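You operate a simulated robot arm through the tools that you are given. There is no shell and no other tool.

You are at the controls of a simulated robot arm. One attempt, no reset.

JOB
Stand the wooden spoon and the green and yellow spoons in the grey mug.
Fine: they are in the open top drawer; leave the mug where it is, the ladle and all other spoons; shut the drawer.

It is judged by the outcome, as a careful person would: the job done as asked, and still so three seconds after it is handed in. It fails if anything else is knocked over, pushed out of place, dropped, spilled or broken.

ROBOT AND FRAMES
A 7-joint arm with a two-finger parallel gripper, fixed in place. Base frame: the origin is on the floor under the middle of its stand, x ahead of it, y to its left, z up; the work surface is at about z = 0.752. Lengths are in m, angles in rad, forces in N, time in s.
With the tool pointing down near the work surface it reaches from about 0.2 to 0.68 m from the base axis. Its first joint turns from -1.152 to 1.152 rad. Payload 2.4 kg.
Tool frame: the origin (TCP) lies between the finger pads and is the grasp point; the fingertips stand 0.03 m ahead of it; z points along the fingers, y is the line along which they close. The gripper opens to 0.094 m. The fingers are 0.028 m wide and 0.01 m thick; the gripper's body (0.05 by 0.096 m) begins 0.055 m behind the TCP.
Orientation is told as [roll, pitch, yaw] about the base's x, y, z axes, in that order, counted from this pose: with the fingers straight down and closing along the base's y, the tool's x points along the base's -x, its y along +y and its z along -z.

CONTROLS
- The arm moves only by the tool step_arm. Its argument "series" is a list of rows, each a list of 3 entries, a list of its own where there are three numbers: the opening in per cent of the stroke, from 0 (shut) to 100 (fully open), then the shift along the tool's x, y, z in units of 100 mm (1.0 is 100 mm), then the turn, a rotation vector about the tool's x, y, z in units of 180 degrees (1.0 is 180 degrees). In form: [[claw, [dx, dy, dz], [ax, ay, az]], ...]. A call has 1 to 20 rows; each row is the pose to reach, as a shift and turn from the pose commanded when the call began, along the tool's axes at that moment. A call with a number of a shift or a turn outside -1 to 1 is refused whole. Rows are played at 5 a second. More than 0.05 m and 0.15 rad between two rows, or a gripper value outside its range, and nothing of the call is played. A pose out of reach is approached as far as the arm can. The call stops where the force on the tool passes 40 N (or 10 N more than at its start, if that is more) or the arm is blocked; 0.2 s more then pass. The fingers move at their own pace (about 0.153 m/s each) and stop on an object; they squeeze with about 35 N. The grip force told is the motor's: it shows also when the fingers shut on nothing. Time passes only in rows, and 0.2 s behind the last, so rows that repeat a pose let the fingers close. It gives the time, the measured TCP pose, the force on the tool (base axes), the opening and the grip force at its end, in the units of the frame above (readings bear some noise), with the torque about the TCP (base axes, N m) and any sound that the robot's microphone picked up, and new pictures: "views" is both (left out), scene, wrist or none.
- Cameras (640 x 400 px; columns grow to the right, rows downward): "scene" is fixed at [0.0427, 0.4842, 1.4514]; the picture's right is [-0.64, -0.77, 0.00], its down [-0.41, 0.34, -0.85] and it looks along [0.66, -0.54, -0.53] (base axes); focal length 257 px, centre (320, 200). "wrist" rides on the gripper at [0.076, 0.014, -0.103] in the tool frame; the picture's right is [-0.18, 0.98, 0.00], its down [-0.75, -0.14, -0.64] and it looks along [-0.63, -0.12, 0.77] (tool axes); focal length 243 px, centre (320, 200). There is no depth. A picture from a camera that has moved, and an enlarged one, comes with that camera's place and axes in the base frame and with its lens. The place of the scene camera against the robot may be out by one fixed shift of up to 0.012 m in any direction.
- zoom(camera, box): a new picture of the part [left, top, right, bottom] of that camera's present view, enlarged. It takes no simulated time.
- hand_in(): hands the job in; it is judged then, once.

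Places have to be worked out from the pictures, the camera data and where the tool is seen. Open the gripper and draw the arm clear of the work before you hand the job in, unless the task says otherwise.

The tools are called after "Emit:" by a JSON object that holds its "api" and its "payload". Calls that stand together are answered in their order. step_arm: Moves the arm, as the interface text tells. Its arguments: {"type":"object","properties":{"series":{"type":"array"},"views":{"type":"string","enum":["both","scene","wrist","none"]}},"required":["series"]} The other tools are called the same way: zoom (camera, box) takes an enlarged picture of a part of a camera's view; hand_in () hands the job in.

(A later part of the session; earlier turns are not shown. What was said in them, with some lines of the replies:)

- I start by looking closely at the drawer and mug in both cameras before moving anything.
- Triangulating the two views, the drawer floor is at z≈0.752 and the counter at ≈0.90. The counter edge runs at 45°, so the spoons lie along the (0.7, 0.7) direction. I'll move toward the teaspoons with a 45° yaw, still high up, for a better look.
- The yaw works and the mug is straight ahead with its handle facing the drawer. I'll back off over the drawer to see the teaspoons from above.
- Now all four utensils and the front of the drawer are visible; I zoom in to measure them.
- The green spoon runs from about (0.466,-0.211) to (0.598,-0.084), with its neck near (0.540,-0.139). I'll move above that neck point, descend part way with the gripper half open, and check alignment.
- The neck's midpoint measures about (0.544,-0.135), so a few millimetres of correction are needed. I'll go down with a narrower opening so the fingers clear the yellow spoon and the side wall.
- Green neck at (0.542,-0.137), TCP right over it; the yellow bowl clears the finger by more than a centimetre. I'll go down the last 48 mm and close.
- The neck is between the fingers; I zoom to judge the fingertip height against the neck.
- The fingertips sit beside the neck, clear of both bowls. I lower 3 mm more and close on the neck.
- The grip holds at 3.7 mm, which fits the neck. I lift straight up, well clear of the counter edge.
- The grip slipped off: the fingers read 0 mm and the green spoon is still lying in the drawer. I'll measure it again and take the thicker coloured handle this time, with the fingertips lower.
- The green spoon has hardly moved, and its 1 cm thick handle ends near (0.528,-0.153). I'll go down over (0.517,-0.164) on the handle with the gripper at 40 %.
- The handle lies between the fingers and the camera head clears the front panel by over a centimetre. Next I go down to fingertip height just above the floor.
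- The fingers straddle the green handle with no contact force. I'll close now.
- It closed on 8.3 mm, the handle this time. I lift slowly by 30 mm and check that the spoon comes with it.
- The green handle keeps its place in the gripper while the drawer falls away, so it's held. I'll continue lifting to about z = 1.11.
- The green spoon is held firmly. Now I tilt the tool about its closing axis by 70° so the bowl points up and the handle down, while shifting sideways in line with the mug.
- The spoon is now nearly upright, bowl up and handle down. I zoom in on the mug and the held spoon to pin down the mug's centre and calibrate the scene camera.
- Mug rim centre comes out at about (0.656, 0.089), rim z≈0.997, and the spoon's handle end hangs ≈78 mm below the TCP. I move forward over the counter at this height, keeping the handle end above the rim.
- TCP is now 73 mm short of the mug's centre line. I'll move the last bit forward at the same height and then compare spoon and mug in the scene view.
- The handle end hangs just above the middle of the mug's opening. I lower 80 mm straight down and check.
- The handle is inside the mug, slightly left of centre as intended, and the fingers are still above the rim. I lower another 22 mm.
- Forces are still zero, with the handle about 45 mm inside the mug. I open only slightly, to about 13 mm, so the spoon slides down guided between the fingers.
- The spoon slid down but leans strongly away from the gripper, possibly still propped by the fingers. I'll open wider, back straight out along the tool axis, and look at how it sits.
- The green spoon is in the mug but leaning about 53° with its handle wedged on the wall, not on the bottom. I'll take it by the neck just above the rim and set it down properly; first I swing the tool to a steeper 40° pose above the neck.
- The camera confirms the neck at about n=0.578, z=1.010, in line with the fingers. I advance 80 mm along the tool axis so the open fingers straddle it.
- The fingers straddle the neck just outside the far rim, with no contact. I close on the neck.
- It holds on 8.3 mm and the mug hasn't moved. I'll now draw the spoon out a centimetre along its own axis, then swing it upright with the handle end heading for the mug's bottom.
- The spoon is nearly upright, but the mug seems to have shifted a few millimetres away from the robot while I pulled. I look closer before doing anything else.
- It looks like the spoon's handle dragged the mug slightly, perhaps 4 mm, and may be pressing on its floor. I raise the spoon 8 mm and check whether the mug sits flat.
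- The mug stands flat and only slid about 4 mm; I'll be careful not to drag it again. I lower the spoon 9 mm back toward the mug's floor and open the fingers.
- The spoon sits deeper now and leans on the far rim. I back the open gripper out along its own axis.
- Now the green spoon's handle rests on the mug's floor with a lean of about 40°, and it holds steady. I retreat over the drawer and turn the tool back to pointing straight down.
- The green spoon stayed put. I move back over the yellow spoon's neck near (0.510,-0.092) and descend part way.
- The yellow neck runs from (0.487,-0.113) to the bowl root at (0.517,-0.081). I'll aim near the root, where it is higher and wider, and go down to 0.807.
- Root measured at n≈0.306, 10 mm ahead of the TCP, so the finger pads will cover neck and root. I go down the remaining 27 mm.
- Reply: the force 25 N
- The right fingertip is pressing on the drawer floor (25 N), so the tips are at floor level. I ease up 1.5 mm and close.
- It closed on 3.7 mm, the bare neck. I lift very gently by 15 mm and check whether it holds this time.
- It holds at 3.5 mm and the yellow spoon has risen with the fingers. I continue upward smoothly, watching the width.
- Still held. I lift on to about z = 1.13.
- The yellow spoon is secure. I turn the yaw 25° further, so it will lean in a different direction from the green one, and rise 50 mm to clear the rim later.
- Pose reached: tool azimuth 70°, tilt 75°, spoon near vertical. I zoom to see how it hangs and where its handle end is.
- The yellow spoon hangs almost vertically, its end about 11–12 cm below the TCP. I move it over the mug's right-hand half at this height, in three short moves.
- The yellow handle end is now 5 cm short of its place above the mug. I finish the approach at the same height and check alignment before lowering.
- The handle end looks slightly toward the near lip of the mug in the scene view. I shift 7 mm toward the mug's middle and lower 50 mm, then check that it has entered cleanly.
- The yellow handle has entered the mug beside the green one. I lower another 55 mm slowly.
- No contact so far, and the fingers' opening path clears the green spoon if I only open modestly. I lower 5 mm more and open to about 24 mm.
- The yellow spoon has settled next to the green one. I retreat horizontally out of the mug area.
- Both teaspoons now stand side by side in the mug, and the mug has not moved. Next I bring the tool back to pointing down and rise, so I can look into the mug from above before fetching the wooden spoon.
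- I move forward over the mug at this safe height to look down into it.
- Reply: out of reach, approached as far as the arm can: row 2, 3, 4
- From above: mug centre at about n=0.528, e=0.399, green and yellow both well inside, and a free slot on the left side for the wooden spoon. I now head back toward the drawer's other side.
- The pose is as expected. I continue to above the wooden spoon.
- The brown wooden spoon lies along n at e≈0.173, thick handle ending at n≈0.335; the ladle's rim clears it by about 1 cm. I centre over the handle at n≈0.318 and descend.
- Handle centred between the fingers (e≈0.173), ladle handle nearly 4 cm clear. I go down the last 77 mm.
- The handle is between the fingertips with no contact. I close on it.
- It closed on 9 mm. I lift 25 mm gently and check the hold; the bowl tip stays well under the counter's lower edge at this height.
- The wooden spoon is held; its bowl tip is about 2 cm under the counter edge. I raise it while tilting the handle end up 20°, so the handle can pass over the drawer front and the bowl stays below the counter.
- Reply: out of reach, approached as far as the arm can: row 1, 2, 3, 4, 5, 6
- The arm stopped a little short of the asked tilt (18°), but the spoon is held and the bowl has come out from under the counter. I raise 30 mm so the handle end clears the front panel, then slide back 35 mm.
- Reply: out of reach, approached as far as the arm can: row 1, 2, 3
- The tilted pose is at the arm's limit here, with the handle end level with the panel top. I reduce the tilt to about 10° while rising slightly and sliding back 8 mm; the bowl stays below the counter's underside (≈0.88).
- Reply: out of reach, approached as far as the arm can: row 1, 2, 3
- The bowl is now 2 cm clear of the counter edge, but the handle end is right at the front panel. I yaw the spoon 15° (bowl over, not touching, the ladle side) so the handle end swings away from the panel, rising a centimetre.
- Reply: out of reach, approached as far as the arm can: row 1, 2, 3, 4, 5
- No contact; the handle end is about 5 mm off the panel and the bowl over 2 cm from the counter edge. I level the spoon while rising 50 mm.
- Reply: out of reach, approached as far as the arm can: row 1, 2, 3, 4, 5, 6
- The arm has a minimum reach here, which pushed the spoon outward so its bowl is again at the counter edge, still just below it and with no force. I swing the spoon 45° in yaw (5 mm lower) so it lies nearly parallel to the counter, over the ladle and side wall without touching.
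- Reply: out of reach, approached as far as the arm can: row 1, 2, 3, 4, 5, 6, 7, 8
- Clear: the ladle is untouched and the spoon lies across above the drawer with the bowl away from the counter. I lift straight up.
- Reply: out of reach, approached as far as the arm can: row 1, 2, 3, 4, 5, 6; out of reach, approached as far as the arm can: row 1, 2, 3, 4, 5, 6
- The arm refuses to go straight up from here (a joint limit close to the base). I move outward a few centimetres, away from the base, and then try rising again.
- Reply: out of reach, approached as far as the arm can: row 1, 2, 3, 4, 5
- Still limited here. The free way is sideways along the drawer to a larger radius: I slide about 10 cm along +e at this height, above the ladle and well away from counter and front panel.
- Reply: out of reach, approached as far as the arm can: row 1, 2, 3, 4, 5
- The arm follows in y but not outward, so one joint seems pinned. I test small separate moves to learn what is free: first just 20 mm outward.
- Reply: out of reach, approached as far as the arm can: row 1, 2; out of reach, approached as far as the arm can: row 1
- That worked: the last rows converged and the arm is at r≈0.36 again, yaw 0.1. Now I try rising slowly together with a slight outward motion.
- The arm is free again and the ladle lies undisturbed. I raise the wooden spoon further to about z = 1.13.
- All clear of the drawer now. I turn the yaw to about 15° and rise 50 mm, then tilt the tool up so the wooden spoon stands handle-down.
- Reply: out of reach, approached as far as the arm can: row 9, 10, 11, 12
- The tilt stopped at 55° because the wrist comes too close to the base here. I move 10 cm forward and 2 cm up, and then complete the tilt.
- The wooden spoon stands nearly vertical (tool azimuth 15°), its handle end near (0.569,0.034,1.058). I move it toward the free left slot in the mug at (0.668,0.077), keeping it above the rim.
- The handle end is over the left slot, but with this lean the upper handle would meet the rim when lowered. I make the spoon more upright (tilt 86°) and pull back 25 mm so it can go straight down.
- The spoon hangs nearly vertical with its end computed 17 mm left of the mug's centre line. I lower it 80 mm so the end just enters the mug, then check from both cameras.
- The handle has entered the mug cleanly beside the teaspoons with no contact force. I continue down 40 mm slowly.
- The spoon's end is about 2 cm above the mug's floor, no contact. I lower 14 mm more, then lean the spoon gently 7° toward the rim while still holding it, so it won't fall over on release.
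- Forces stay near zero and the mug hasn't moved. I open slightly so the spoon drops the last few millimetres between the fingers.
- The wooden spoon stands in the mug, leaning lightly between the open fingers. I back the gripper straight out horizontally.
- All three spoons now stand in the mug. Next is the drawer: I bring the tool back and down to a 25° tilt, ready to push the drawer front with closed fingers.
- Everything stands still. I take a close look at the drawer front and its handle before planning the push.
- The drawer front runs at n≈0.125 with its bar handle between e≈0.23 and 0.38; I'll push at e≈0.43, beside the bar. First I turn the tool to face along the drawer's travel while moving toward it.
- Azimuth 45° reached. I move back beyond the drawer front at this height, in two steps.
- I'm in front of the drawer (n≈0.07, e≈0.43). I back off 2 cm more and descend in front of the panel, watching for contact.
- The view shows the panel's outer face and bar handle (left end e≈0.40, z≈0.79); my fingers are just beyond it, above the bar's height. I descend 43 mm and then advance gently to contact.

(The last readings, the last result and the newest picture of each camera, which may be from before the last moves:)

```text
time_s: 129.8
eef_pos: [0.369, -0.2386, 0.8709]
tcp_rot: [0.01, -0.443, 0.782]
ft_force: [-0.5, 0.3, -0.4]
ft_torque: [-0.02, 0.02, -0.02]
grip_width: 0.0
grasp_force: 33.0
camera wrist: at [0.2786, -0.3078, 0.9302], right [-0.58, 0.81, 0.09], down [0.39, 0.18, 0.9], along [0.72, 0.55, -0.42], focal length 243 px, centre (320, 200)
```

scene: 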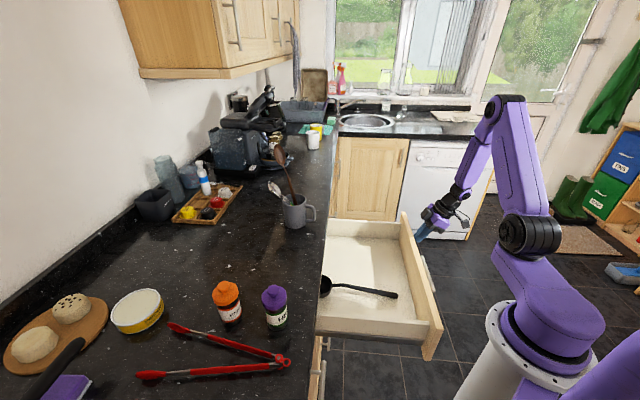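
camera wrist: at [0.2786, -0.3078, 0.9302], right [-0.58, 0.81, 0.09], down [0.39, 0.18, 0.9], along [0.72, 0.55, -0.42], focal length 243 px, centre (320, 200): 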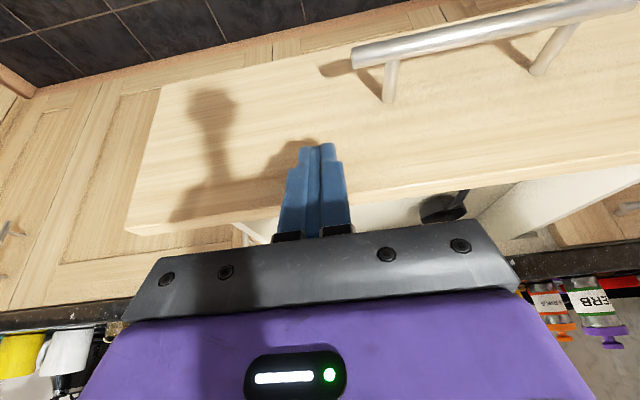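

No resistance yet; the fingertips are nearly at the panel. I push on along +n smoothly for 10 cm.

Emit:
{"api": "step_arm", "payload": {"series": [[0, [-0.07, 0, 0.033], [0, 0, 0]], [0, [-0.16, 0, 0.076], [0, 0, 0]], [0, [-0.27, 0, 0.128], [0, 0, 0]], [0, [-0.39, 0, 0.184], [0, 0, 0]], [0, [-0.51, 0, 0.241], [0, 0, 0]], [0, [-0.63, 0, 0.298], [0, 0, 0]], [0, [-0.74, 0, 0.35], [0, 0, 0]], [0, [-0.83, 0, 0.392], [0, 0, 0]], [0, [-0.9, 0, 0.425], [0, 0, 0]], [0, [-0.9, 0, 0.425], [0, 0, 0]]], "views": "both"}}

```text
time_s: 132.0
eef_pos: [0.4376, -0.1666, 0.8691]
tcp_rot: [0.011, -0.441, 0.784]
ft_force: [-0.1, 0.2, -0.2]
ft_torque: [0.0, -0.01, -0.03]
grip_width: 0.0
grasp_force: 32.5
camera wrist: at [0.3478, -0.2357, 0.9297], right [-0.58, 0.81, 0.09], down [0.39, 0.18, 0.9], along [0.72, 0.56, -0.42], focal length 243 px, centre (320, 200)
```

scene: 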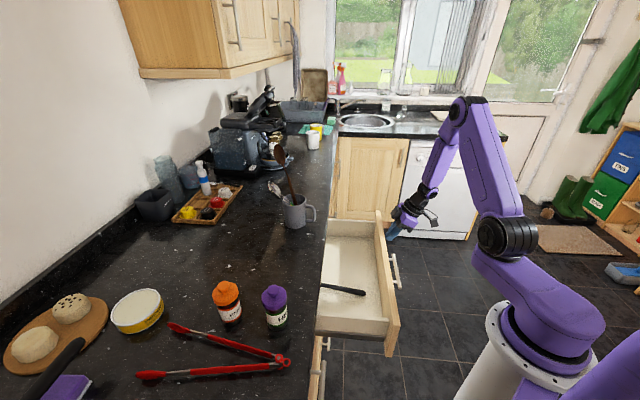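
wrist: 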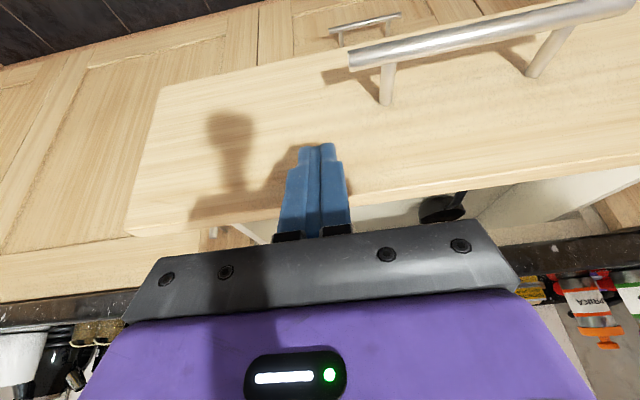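

The drawer follows smoothly, with the ladle riding along. I push another 10 cm.

Emit:
{"api": "step_arm", "payload": {"series": [[0, [-0.07, 0, 0.033], [0, 0, 0]], [0, [-0.16, 0, 0.076], [0, 0, 0]], [0, [-0.27, 0, 0.128], [0, 0, 0]], [0, [-0.39, 0, 0.184], [0, 0, 0]], [0, [-0.51, 0, 0.241], [0, 0, 0]], [0, [-0.63, 0, 0.298], [0, 0, 0]], [0, [-0.74, 0, 0.35], [0, 0, 0]], [0, [-0.83, 0, 0.392], [0, 0, 0]], [0, [-0.9, 0, 0.425], [0, 0, 0]], [0, [-0.9, 0, 0.425], [0, 0, 0]]], "views": "both"}}

```text
time_s: 134.2
eef_pos: [0.5083, -0.0964, 0.8691]
tcp_rot: [0.011, -0.443, 0.782]
ft_force: [-0.2, -0.6, -0.1]
ft_torque: [0.01, 0.04, 0.02]
grip_width: 0.0002
grasp_force: 32.9
camera wrist: at [0.4175, -0.166, 0.9293], right [-0.58, 0.81, 0.09], down [0.39, 0.18, 0.9], along [0.71, 0.56, -0.42], focal length 243 px, centre (320, 200)
```

scene: 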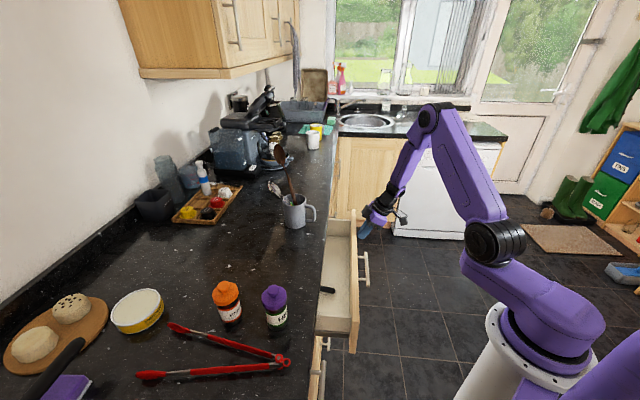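
wrist: 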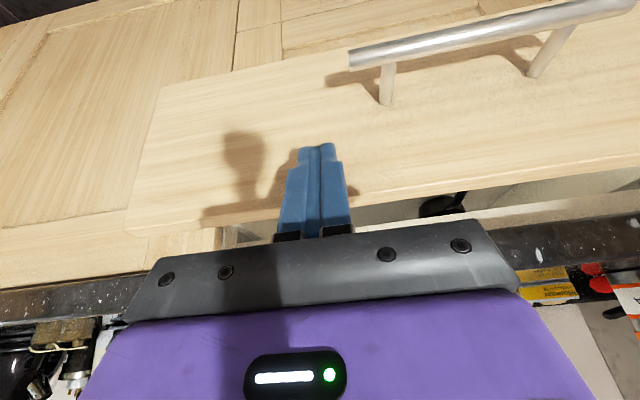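

Two thirds shut, no resistance. I push 6 cm more, a little slower.

Emit:
{"api": "step_arm", "payload": {"series": [[0, [-0.06, 0, 0.028], [0, 0, 0]], [0, [-0.13, 0, 0.061], [0, 0, 0]], [0, [-0.22, 0, 0.104], [0, 0, 0]], [0, [-0.31, 0, 0.146], [0, 0, 0]], [0, [-0.4, 0, 0.189], [0, 0, 0]], [0, [-0.48, 0, 0.227], [0, 0, 0]], [0, [-0.54, 0, 0.255], [0, 0, 0]], [0, [-0.54, 0, 0.255], [0, 0, 0]]], "views": "both"}}

Emit:
{"api": "zoom", "payload": {"camera": "scene", "box": [290, 180, 430, 400]}}

```text
time_s: 136.0
eef_pos: [0.5491, -0.0543, 0.8692]
tcp_rot: [0.01, -0.443, 0.783]
ft_force: [-0.3, -0.7, -0.4]
ft_torque: [-0.02, -0.01, -0.01]
grip_width: 0.0002
grasp_force: 32.7
camera wrist: at [0.4604, -0.1233, 0.9292], right [-0.58, 0.81, 0.09], down [0.39, 0.18, 0.9], along [0.71, 0.56, -0.42], focal length 243 px, centre (320, 200)
```

scene: 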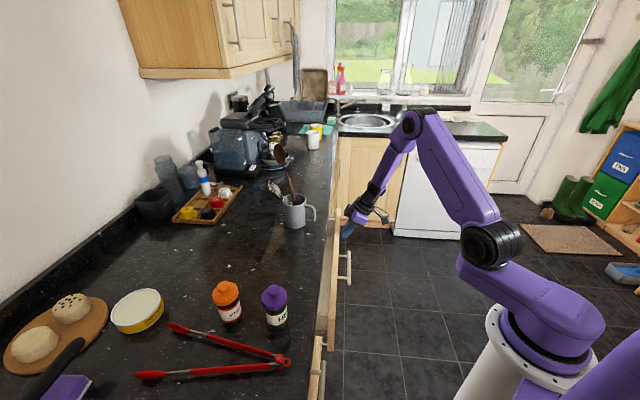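
wrist: 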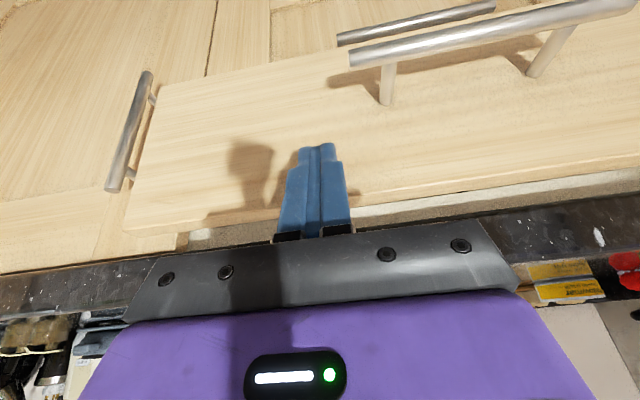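

```text
1.82 times, centred on (360, 290) of scene
camera zoom: at [0.0426, 0.4842, 1.4514], right [-0.64, -0.77, 0.0], down [-0.41, 0.33, -0.85], along [0.66, -0.54, -0.53], focal length 468 px, centre (247, 36)
```

zoom: 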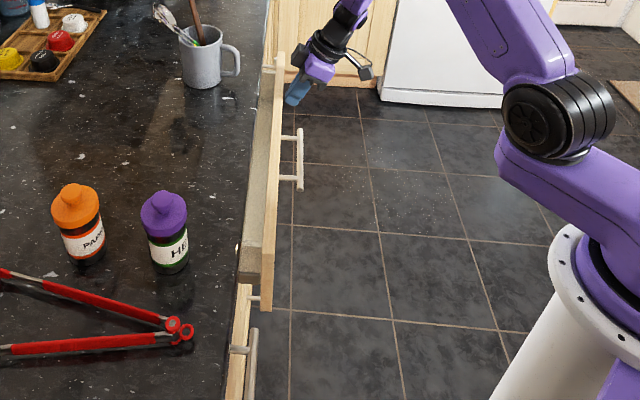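

Only a few centimetres remain and the panel overlaps the neighbouring fronts. I push slowly on until it seats, ready for the force to rise.

Emit:
{"api": "step_arm", "payload": {"series": [[0, [-0.05, 0, 0.024], [0, 0, 0]], [0, [-0.1, 0, 0.047], [0, 0, 0]], [0, [-0.15, 0, 0.071], [0, 0, 0]], [0, [-0.2, 0, 0.095], [0, 0, 0]], [0, [-0.25, 0, 0.118], [0, 0, 0]], [0, [-0.3, 0, 0.142], [0, 0, 0]], [0, [-0.34, 0, 0.161], [0, 0, 0]], [0, [-0.34, 0, 0.161], [0, 0, 0]]], "views": "both"}}

Emit:
{"api": "zoom", "payload": {"camera": "scene", "box": [290, 200, 390, 400]}}

```text
time_s: 137.8
eef_pos: [0.5746, -0.0263, 0.8671]
tcp_rot: [0.012, -0.442, 0.785]
ft_force: [-0.5, -0.6, 0.5]
ft_torque: [0.0, -0.01, -0.01]
grip_width: 0.0001
grasp_force: 33.2
camera wrist: at [0.4864, -0.0965, 0.9277], right [-0.58, 0.81, 0.09], down [0.39, 0.18, 0.9], along [0.71, 0.56, -0.42], focal length 243 px, centre (320, 200)
```

scene: 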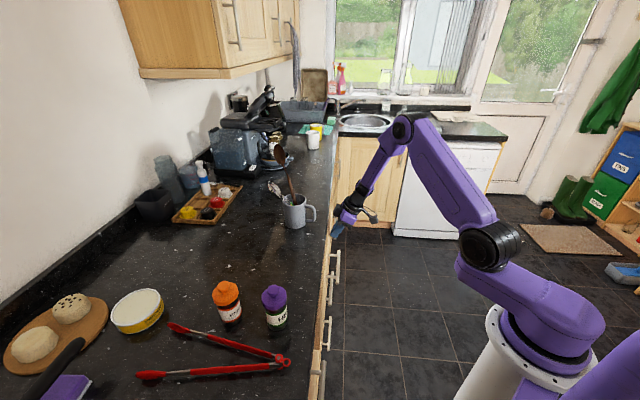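
wrist: 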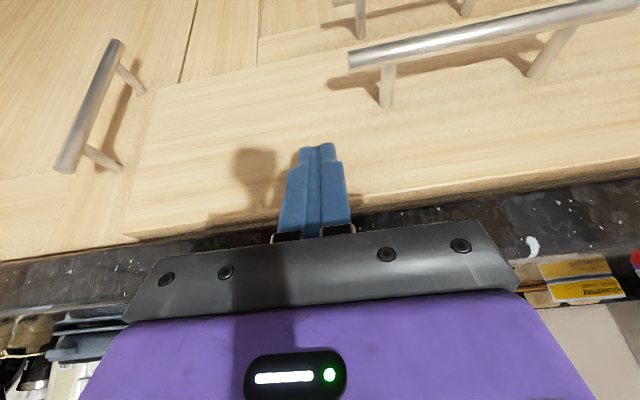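

```text
2.00 times, centred on (340, 300) of scene
camera zoom: at [0.0426, 0.4842, 1.4514], right [-0.64, -0.77, 0.0], down [-0.41, 0.34, -0.85], along [0.66, -0.54, -0.53], focal length 515 px, centre (280, 0)
```

zoom: 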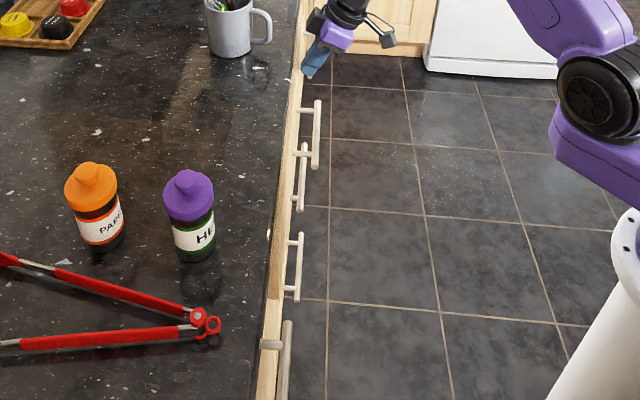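

Almost flush. I push another 3 cm in small steps until it stops.

Emit:
{"api": "step_arm", "payload": {"series": [[0, [-0.04, 0, 0.019], [0, 0, 0]], [0, [-0.08, 0, 0.038], [0, 0, 0]], [0, [-0.12, 0, 0.057], [0, 0, 0]], [0, [-0.16, 0, 0.076], [0, 0, 0]], [0, [-0.2, 0, 0.095], [0, 0, 0]], [0, [-0.24, 0, 0.113], [0, 0, 0]], [0, [-0.27, 0, 0.128], [0, 0, 0]]], "views": "both"}}

Emit:
{"api": "zoom", "payload": {"camera": "scene", "box": [290, 200, 390, 400]}}

```text
time_s: 139.2
eef_pos: [0.589, -0.0153, 0.8659]
tcp_rot: [0.016, -0.436, 0.775]
ft_force: [-3.0, -2.3, -0.3]
ft_torque: [0.02, -0.01, 0.07]
grip_width: 0.0001
grasp_force: 32.7
stopped in row 6: the force on the tool passed its limit at 46 N (the readings are from after the stop); the commanded pose is now the measured one
camera wrist: at [0.5002, -0.0845, 0.9271], right [-0.57, 0.81, 0.09], down [0.4, 0.18, 0.9], along [0.71, 0.55, -0.43], focal length 243 px, centre (320, 200)
```

scene: 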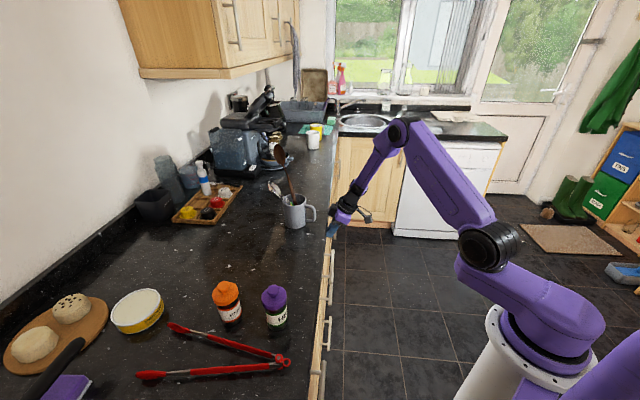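
wrist: 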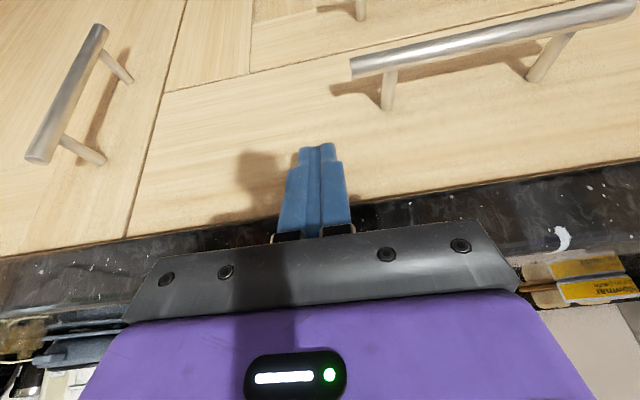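

```text
2.00 times, centred on (340, 300) of scene
camera zoom: at [0.0426, 0.4841, 1.4514], right [-0.64, -0.77, 0.0], down [-0.41, 0.34, -0.85], along [0.66, -0.54, -0.53], focal length 515 px, centre (280, 0)
```

zoom: 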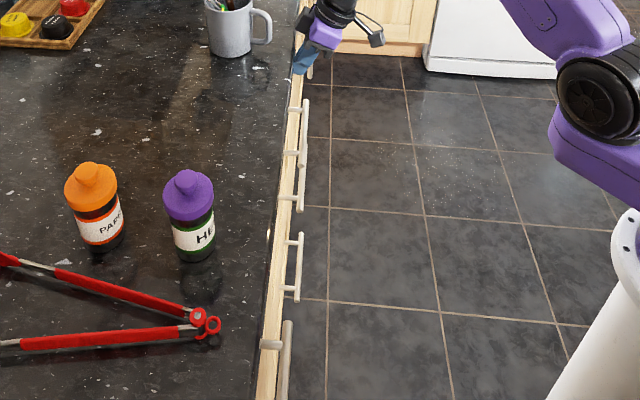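

The force jumped to 46 N and the front is flush with its neighbours, so the drawer is shut. I back off straight away from the panel.

Emit:
{"api": "step_arm", "payload": {"series": [[0, [0.1, 0, -0.047], [0, 0, 0]], [0, [0.3, 0, -0.142], [0, 0, 0]], [0, [0.5, 0, -0.236], [0, 0, 0]], [0, [0.7, 0, -0.331], [0, 0, 0]], [0, [0.9, 0, -0.425], [0, 0, 0]], [0, [0.9, 0, -0.425], [0, 0, 0]]], "views": "both"}}

Emit:
{"api": "zoom", "payload": {"camera": "wrist", "box": [60, 0, 480, 260]}}

```text
time_s: 140.6
eef_pos: [0.5179, -0.0831, 0.8675]
tcp_rot: [0.016, -0.438, 0.774]
ft_force: [0.1, 0.4, -0.5]
ft_torque: [0.02, 0.02, 0.0]
grip_width: 0.0002
grasp_force: 33.3
camera wrist: at [0.4287, -0.1528, 0.9285], right [-0.57, 0.81, 0.09], down [0.4, 0.18, 0.9], along [0.71, 0.55, -0.43], focal length 243 px, centre (320, 200)
```

scene: 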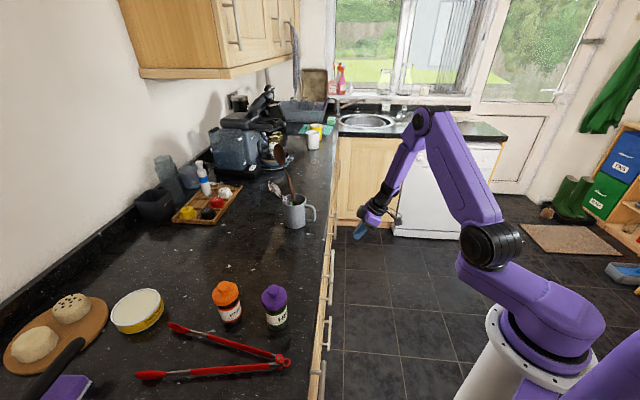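
wrist: 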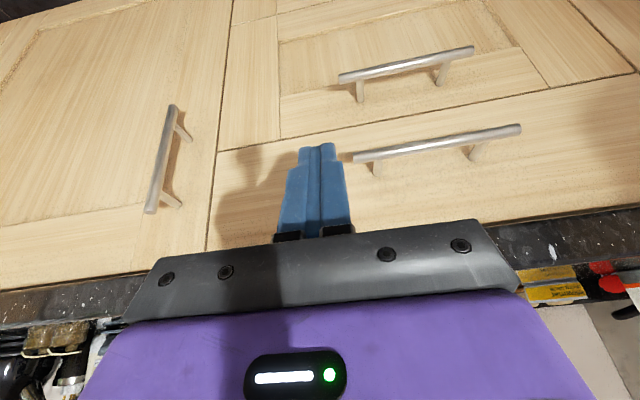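

```text
1.52 times, centred on (270, 130) of wrist
camera zoom: at [0.4287, -0.1528, 0.9285], right [-0.57, 0.81, 0.09], down [0.4, 0.18, 0.9], along [0.71, 0.55, -0.43], focal length 370 px, centre (396, 307)
```

zoom: 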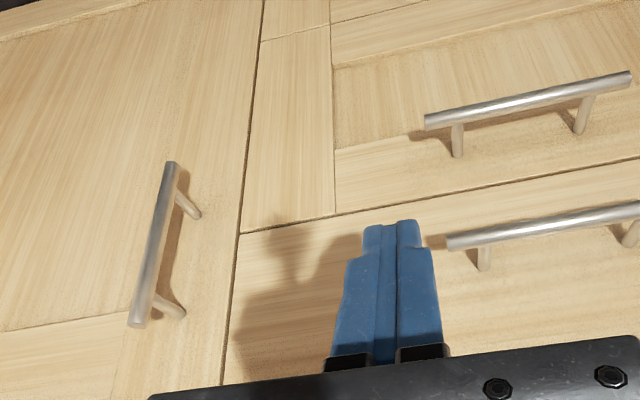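

The drawer stays flush after I let go. Now I open the gripper and raise the arm clear.

Emit:
{"api": "step_arm", "payload": {"series": [[20, [0.03, 0, -0.2], [0, 0, 0]], [50, [0.0, 0, -0.45], [0, 0, 0]], [80, [-0.1, 0, -0.65], [0, 0, 0]], [100, [-0.25, 0, -0.8], [0, 0, 0]], [100, [-0.4, 0, -0.95], [0, 0, 0]]], "views": "none"}}

Emit:
{"api": "step_arm", "payload": {"series": [[100, [-0.1, 0, -0.22], [0, 0, 0]], [100, [-0.2, 0, -0.45], [0, 0, 0]], [100, [-0.3, 0, -0.67], [0, 0, 0]], [100, [-0.42, 0, -0.9], [0, 0, 0]], [100, [-0.42, 0, -0.9], [0, 0, 0]]], "views": "both"}}

Emit:
{"api": "zoom", "payload": {"camera": "scene", "box": [250, 130, 350, 240]}}

Emit:
{"api": "zoom", "payload": {"camera": "scene", "box": [280, 180, 400, 400]}}

```text
time_s: 141.8
eef_pos: [0.5186, -0.0877, 0.9706]
tcp_rot: [0.02, -0.436, 0.775]
ft_force: [-0.2, 0.2, 0.8]
ft_torque: [0.03, 0.0, 0.02]
grip_width: 0.0941
grasp_force: 0.0
```

```text
time_s: 143.0
eef_pos: [0.5215, -0.0879, 1.0698]
tcp_rot: [0.018, -0.438, 0.775]
ft_force: [0.5, -0.1, 0.0]
ft_torque: [0.01, 0.01, 0.01]
grip_width: 0.094
grasp_force: 0.0
camera wrist: at [0.4319, -0.1588, 1.1314], right [-0.57, 0.81, 0.09], down [0.4, 0.18, 0.9], along [0.71, 0.55, -0.43], focal length 243 px, centre (320, 200)
```

scene: 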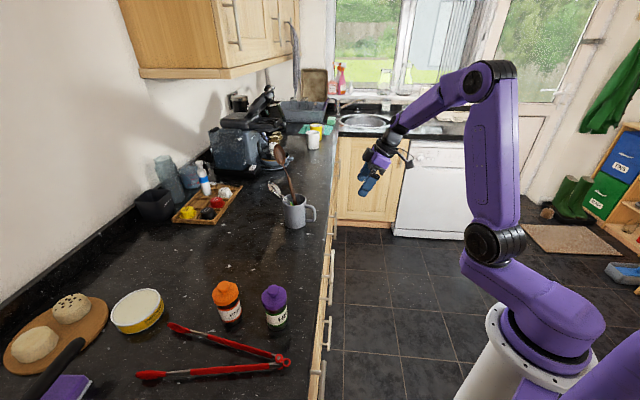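
wrist: 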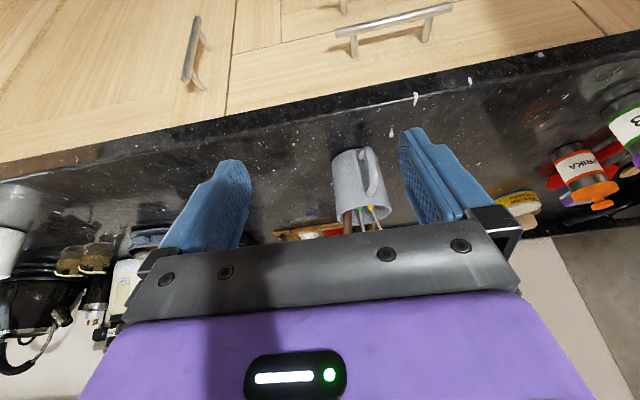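

```text
3.64 times, centred on (300, 185) of scene
camera zoom: at [0.0426, 0.4842, 1.4514], right [-0.64, -0.77, 0.0], down [-0.41, 0.34, -0.85], along [0.66, -0.54, -0.53], focal length 936 px, centre (393, 254)
```

zoom: 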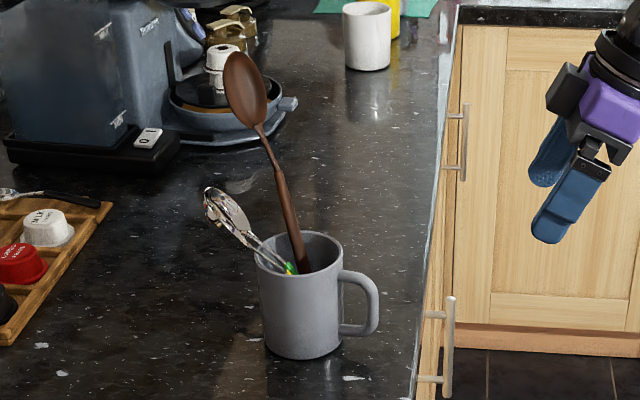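

```text
1.82 times, centred on (340, 290) of scene
camera zoom: at [0.0426, 0.4842, 1.4514], right [-0.64, -0.77, 0.0], down [-0.41, 0.34, -0.85], along [0.66, -0.54, -0.53], focal length 468 px, centre (284, 36)
```

zoom: 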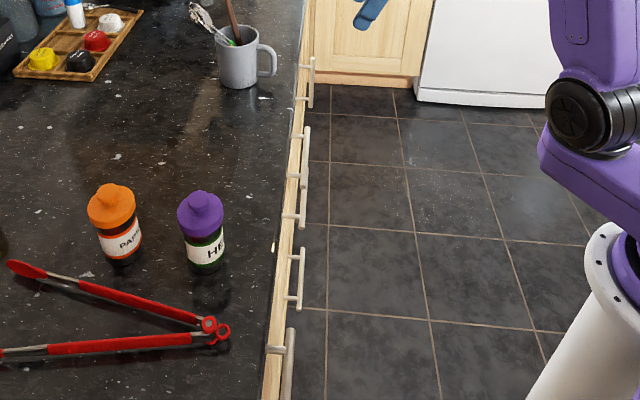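

The three spoons stand in the mug, the drawer is flush, and the bottles, tongs and tray are where they were. I draw the arm further back and up, and pause to confirm everything is still.

Emit:
{"api": "step_arm", "payload": {"series": [[100, [0.15, 0, -0.2], [0, 0, 0]], [100, [0.3, 0, -0.4], [0, 0, 0]], [100, [0.45, 0, -0.6], [0, 0, 0]], [100, [0.6, 0, -0.8], [0, 0, 0]], [100, [0.6, 0, -0.8], [0, 0, 0]], [100, [0.6, 0, -0.8], [0, 0, 0]], [100, [0.6, 0, -0.8], [0, 0, 0]], [100, [0.6, 0, -0.8], [0, 0, 0]], [100, [0.6, 0, -0.8], [0, 0, 0]], [100, [0.6, 0, -0.8], [0, 0, 0]]], "views": "both"}}

Emit:
{"api": "zoom", "payload": {"camera": "scene", "box": [250, 130, 350, 240]}}

```text
time_s: 145.2
eef_pos: [0.4583, -0.1505, 1.1182]
tcp_rot: [0.017, -0.435, 0.774]
ft_force: [-0.4, 0.2, -0.5]
ft_torque: [0.0, -0.02, -0.01]
grip_width: 0.0942
grasp_force: 0.0
camera wrist: at [0.3684, -0.2195, 1.1795], right [-0.57, 0.81, 0.09], down [0.4, 0.18, 0.9], along [0.71, 0.55, -0.43], focal length 243 px, centre (320, 200)
```

scene: 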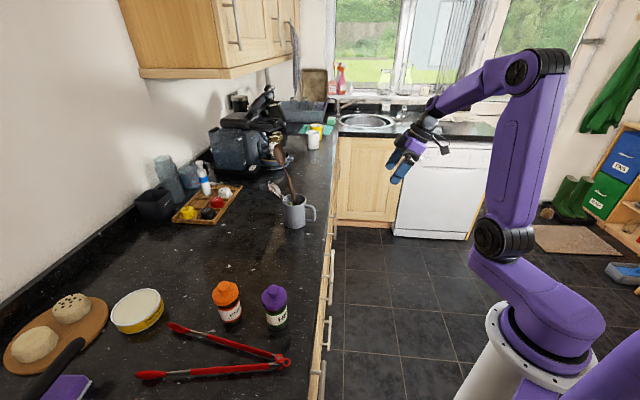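
wrist: 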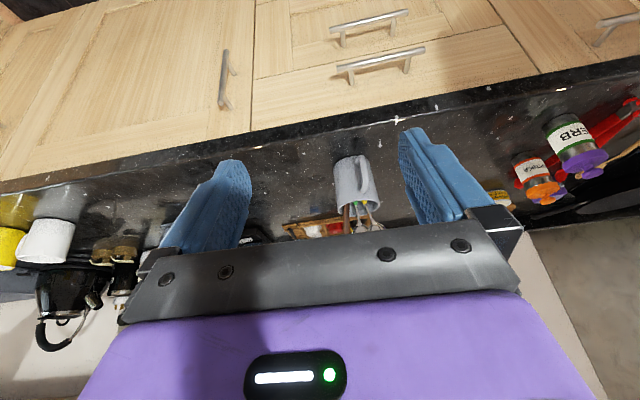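

```text
3.64 times, centred on (300, 185) of scene
camera zoom: at [0.0427, 0.4842, 1.4514], right [-0.64, -0.77, 0.0], down [-0.41, 0.34, -0.85], along [0.66, -0.54, -0.53], focal length 936 px, centre (393, 254)
```

zoom: 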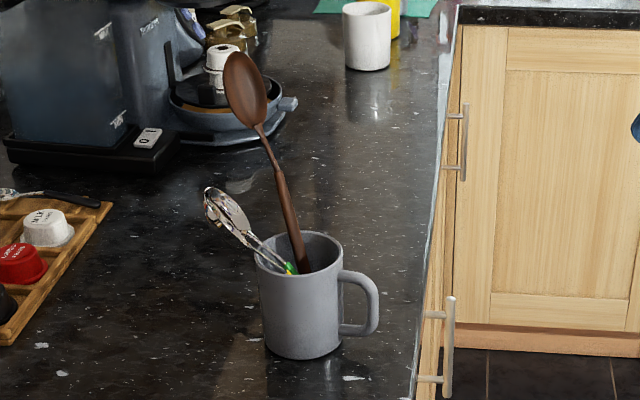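

Nothing has moved over the last two seconds. All three spoons stand in the grey mug, the drawer is shut with the ladle inside, and the open gripper is clear, so I hand the job in.

Emit:
{"api": "hand_in", "payload": {}}

```text
The job is handed in.
```

The wooden spoon and the green and yellow spoons are standing in the grey mug, and the top drawer is shut with the ladle still inside. I handed it in with the gripper open and the arm clear. I don't have the verdict.

- **Mug:** it slid about 4 mm, away from the drawer, while I was re-seating the green spoon. It is upright, but it is not exactly where it started.
- **Green and yellow spoons:** they lean side by side on the far rim with their bowls up. The green one first wedged against the wall of the mug, so I picked it up again and put its handle down on the bottom.
- **Wooden spoon:** it stands handle-down with only a slight lean.
- **Everything else:** the other things on the counter, including a second wooden spoon there, were not touched. When I last saw the ladle, partway through closing, it was riding along with the drawer. I couldn't see inside once it shut.

The drawer stopped hard at 46 N, flush with the fronts beside it, and stayed shut when I backed off.
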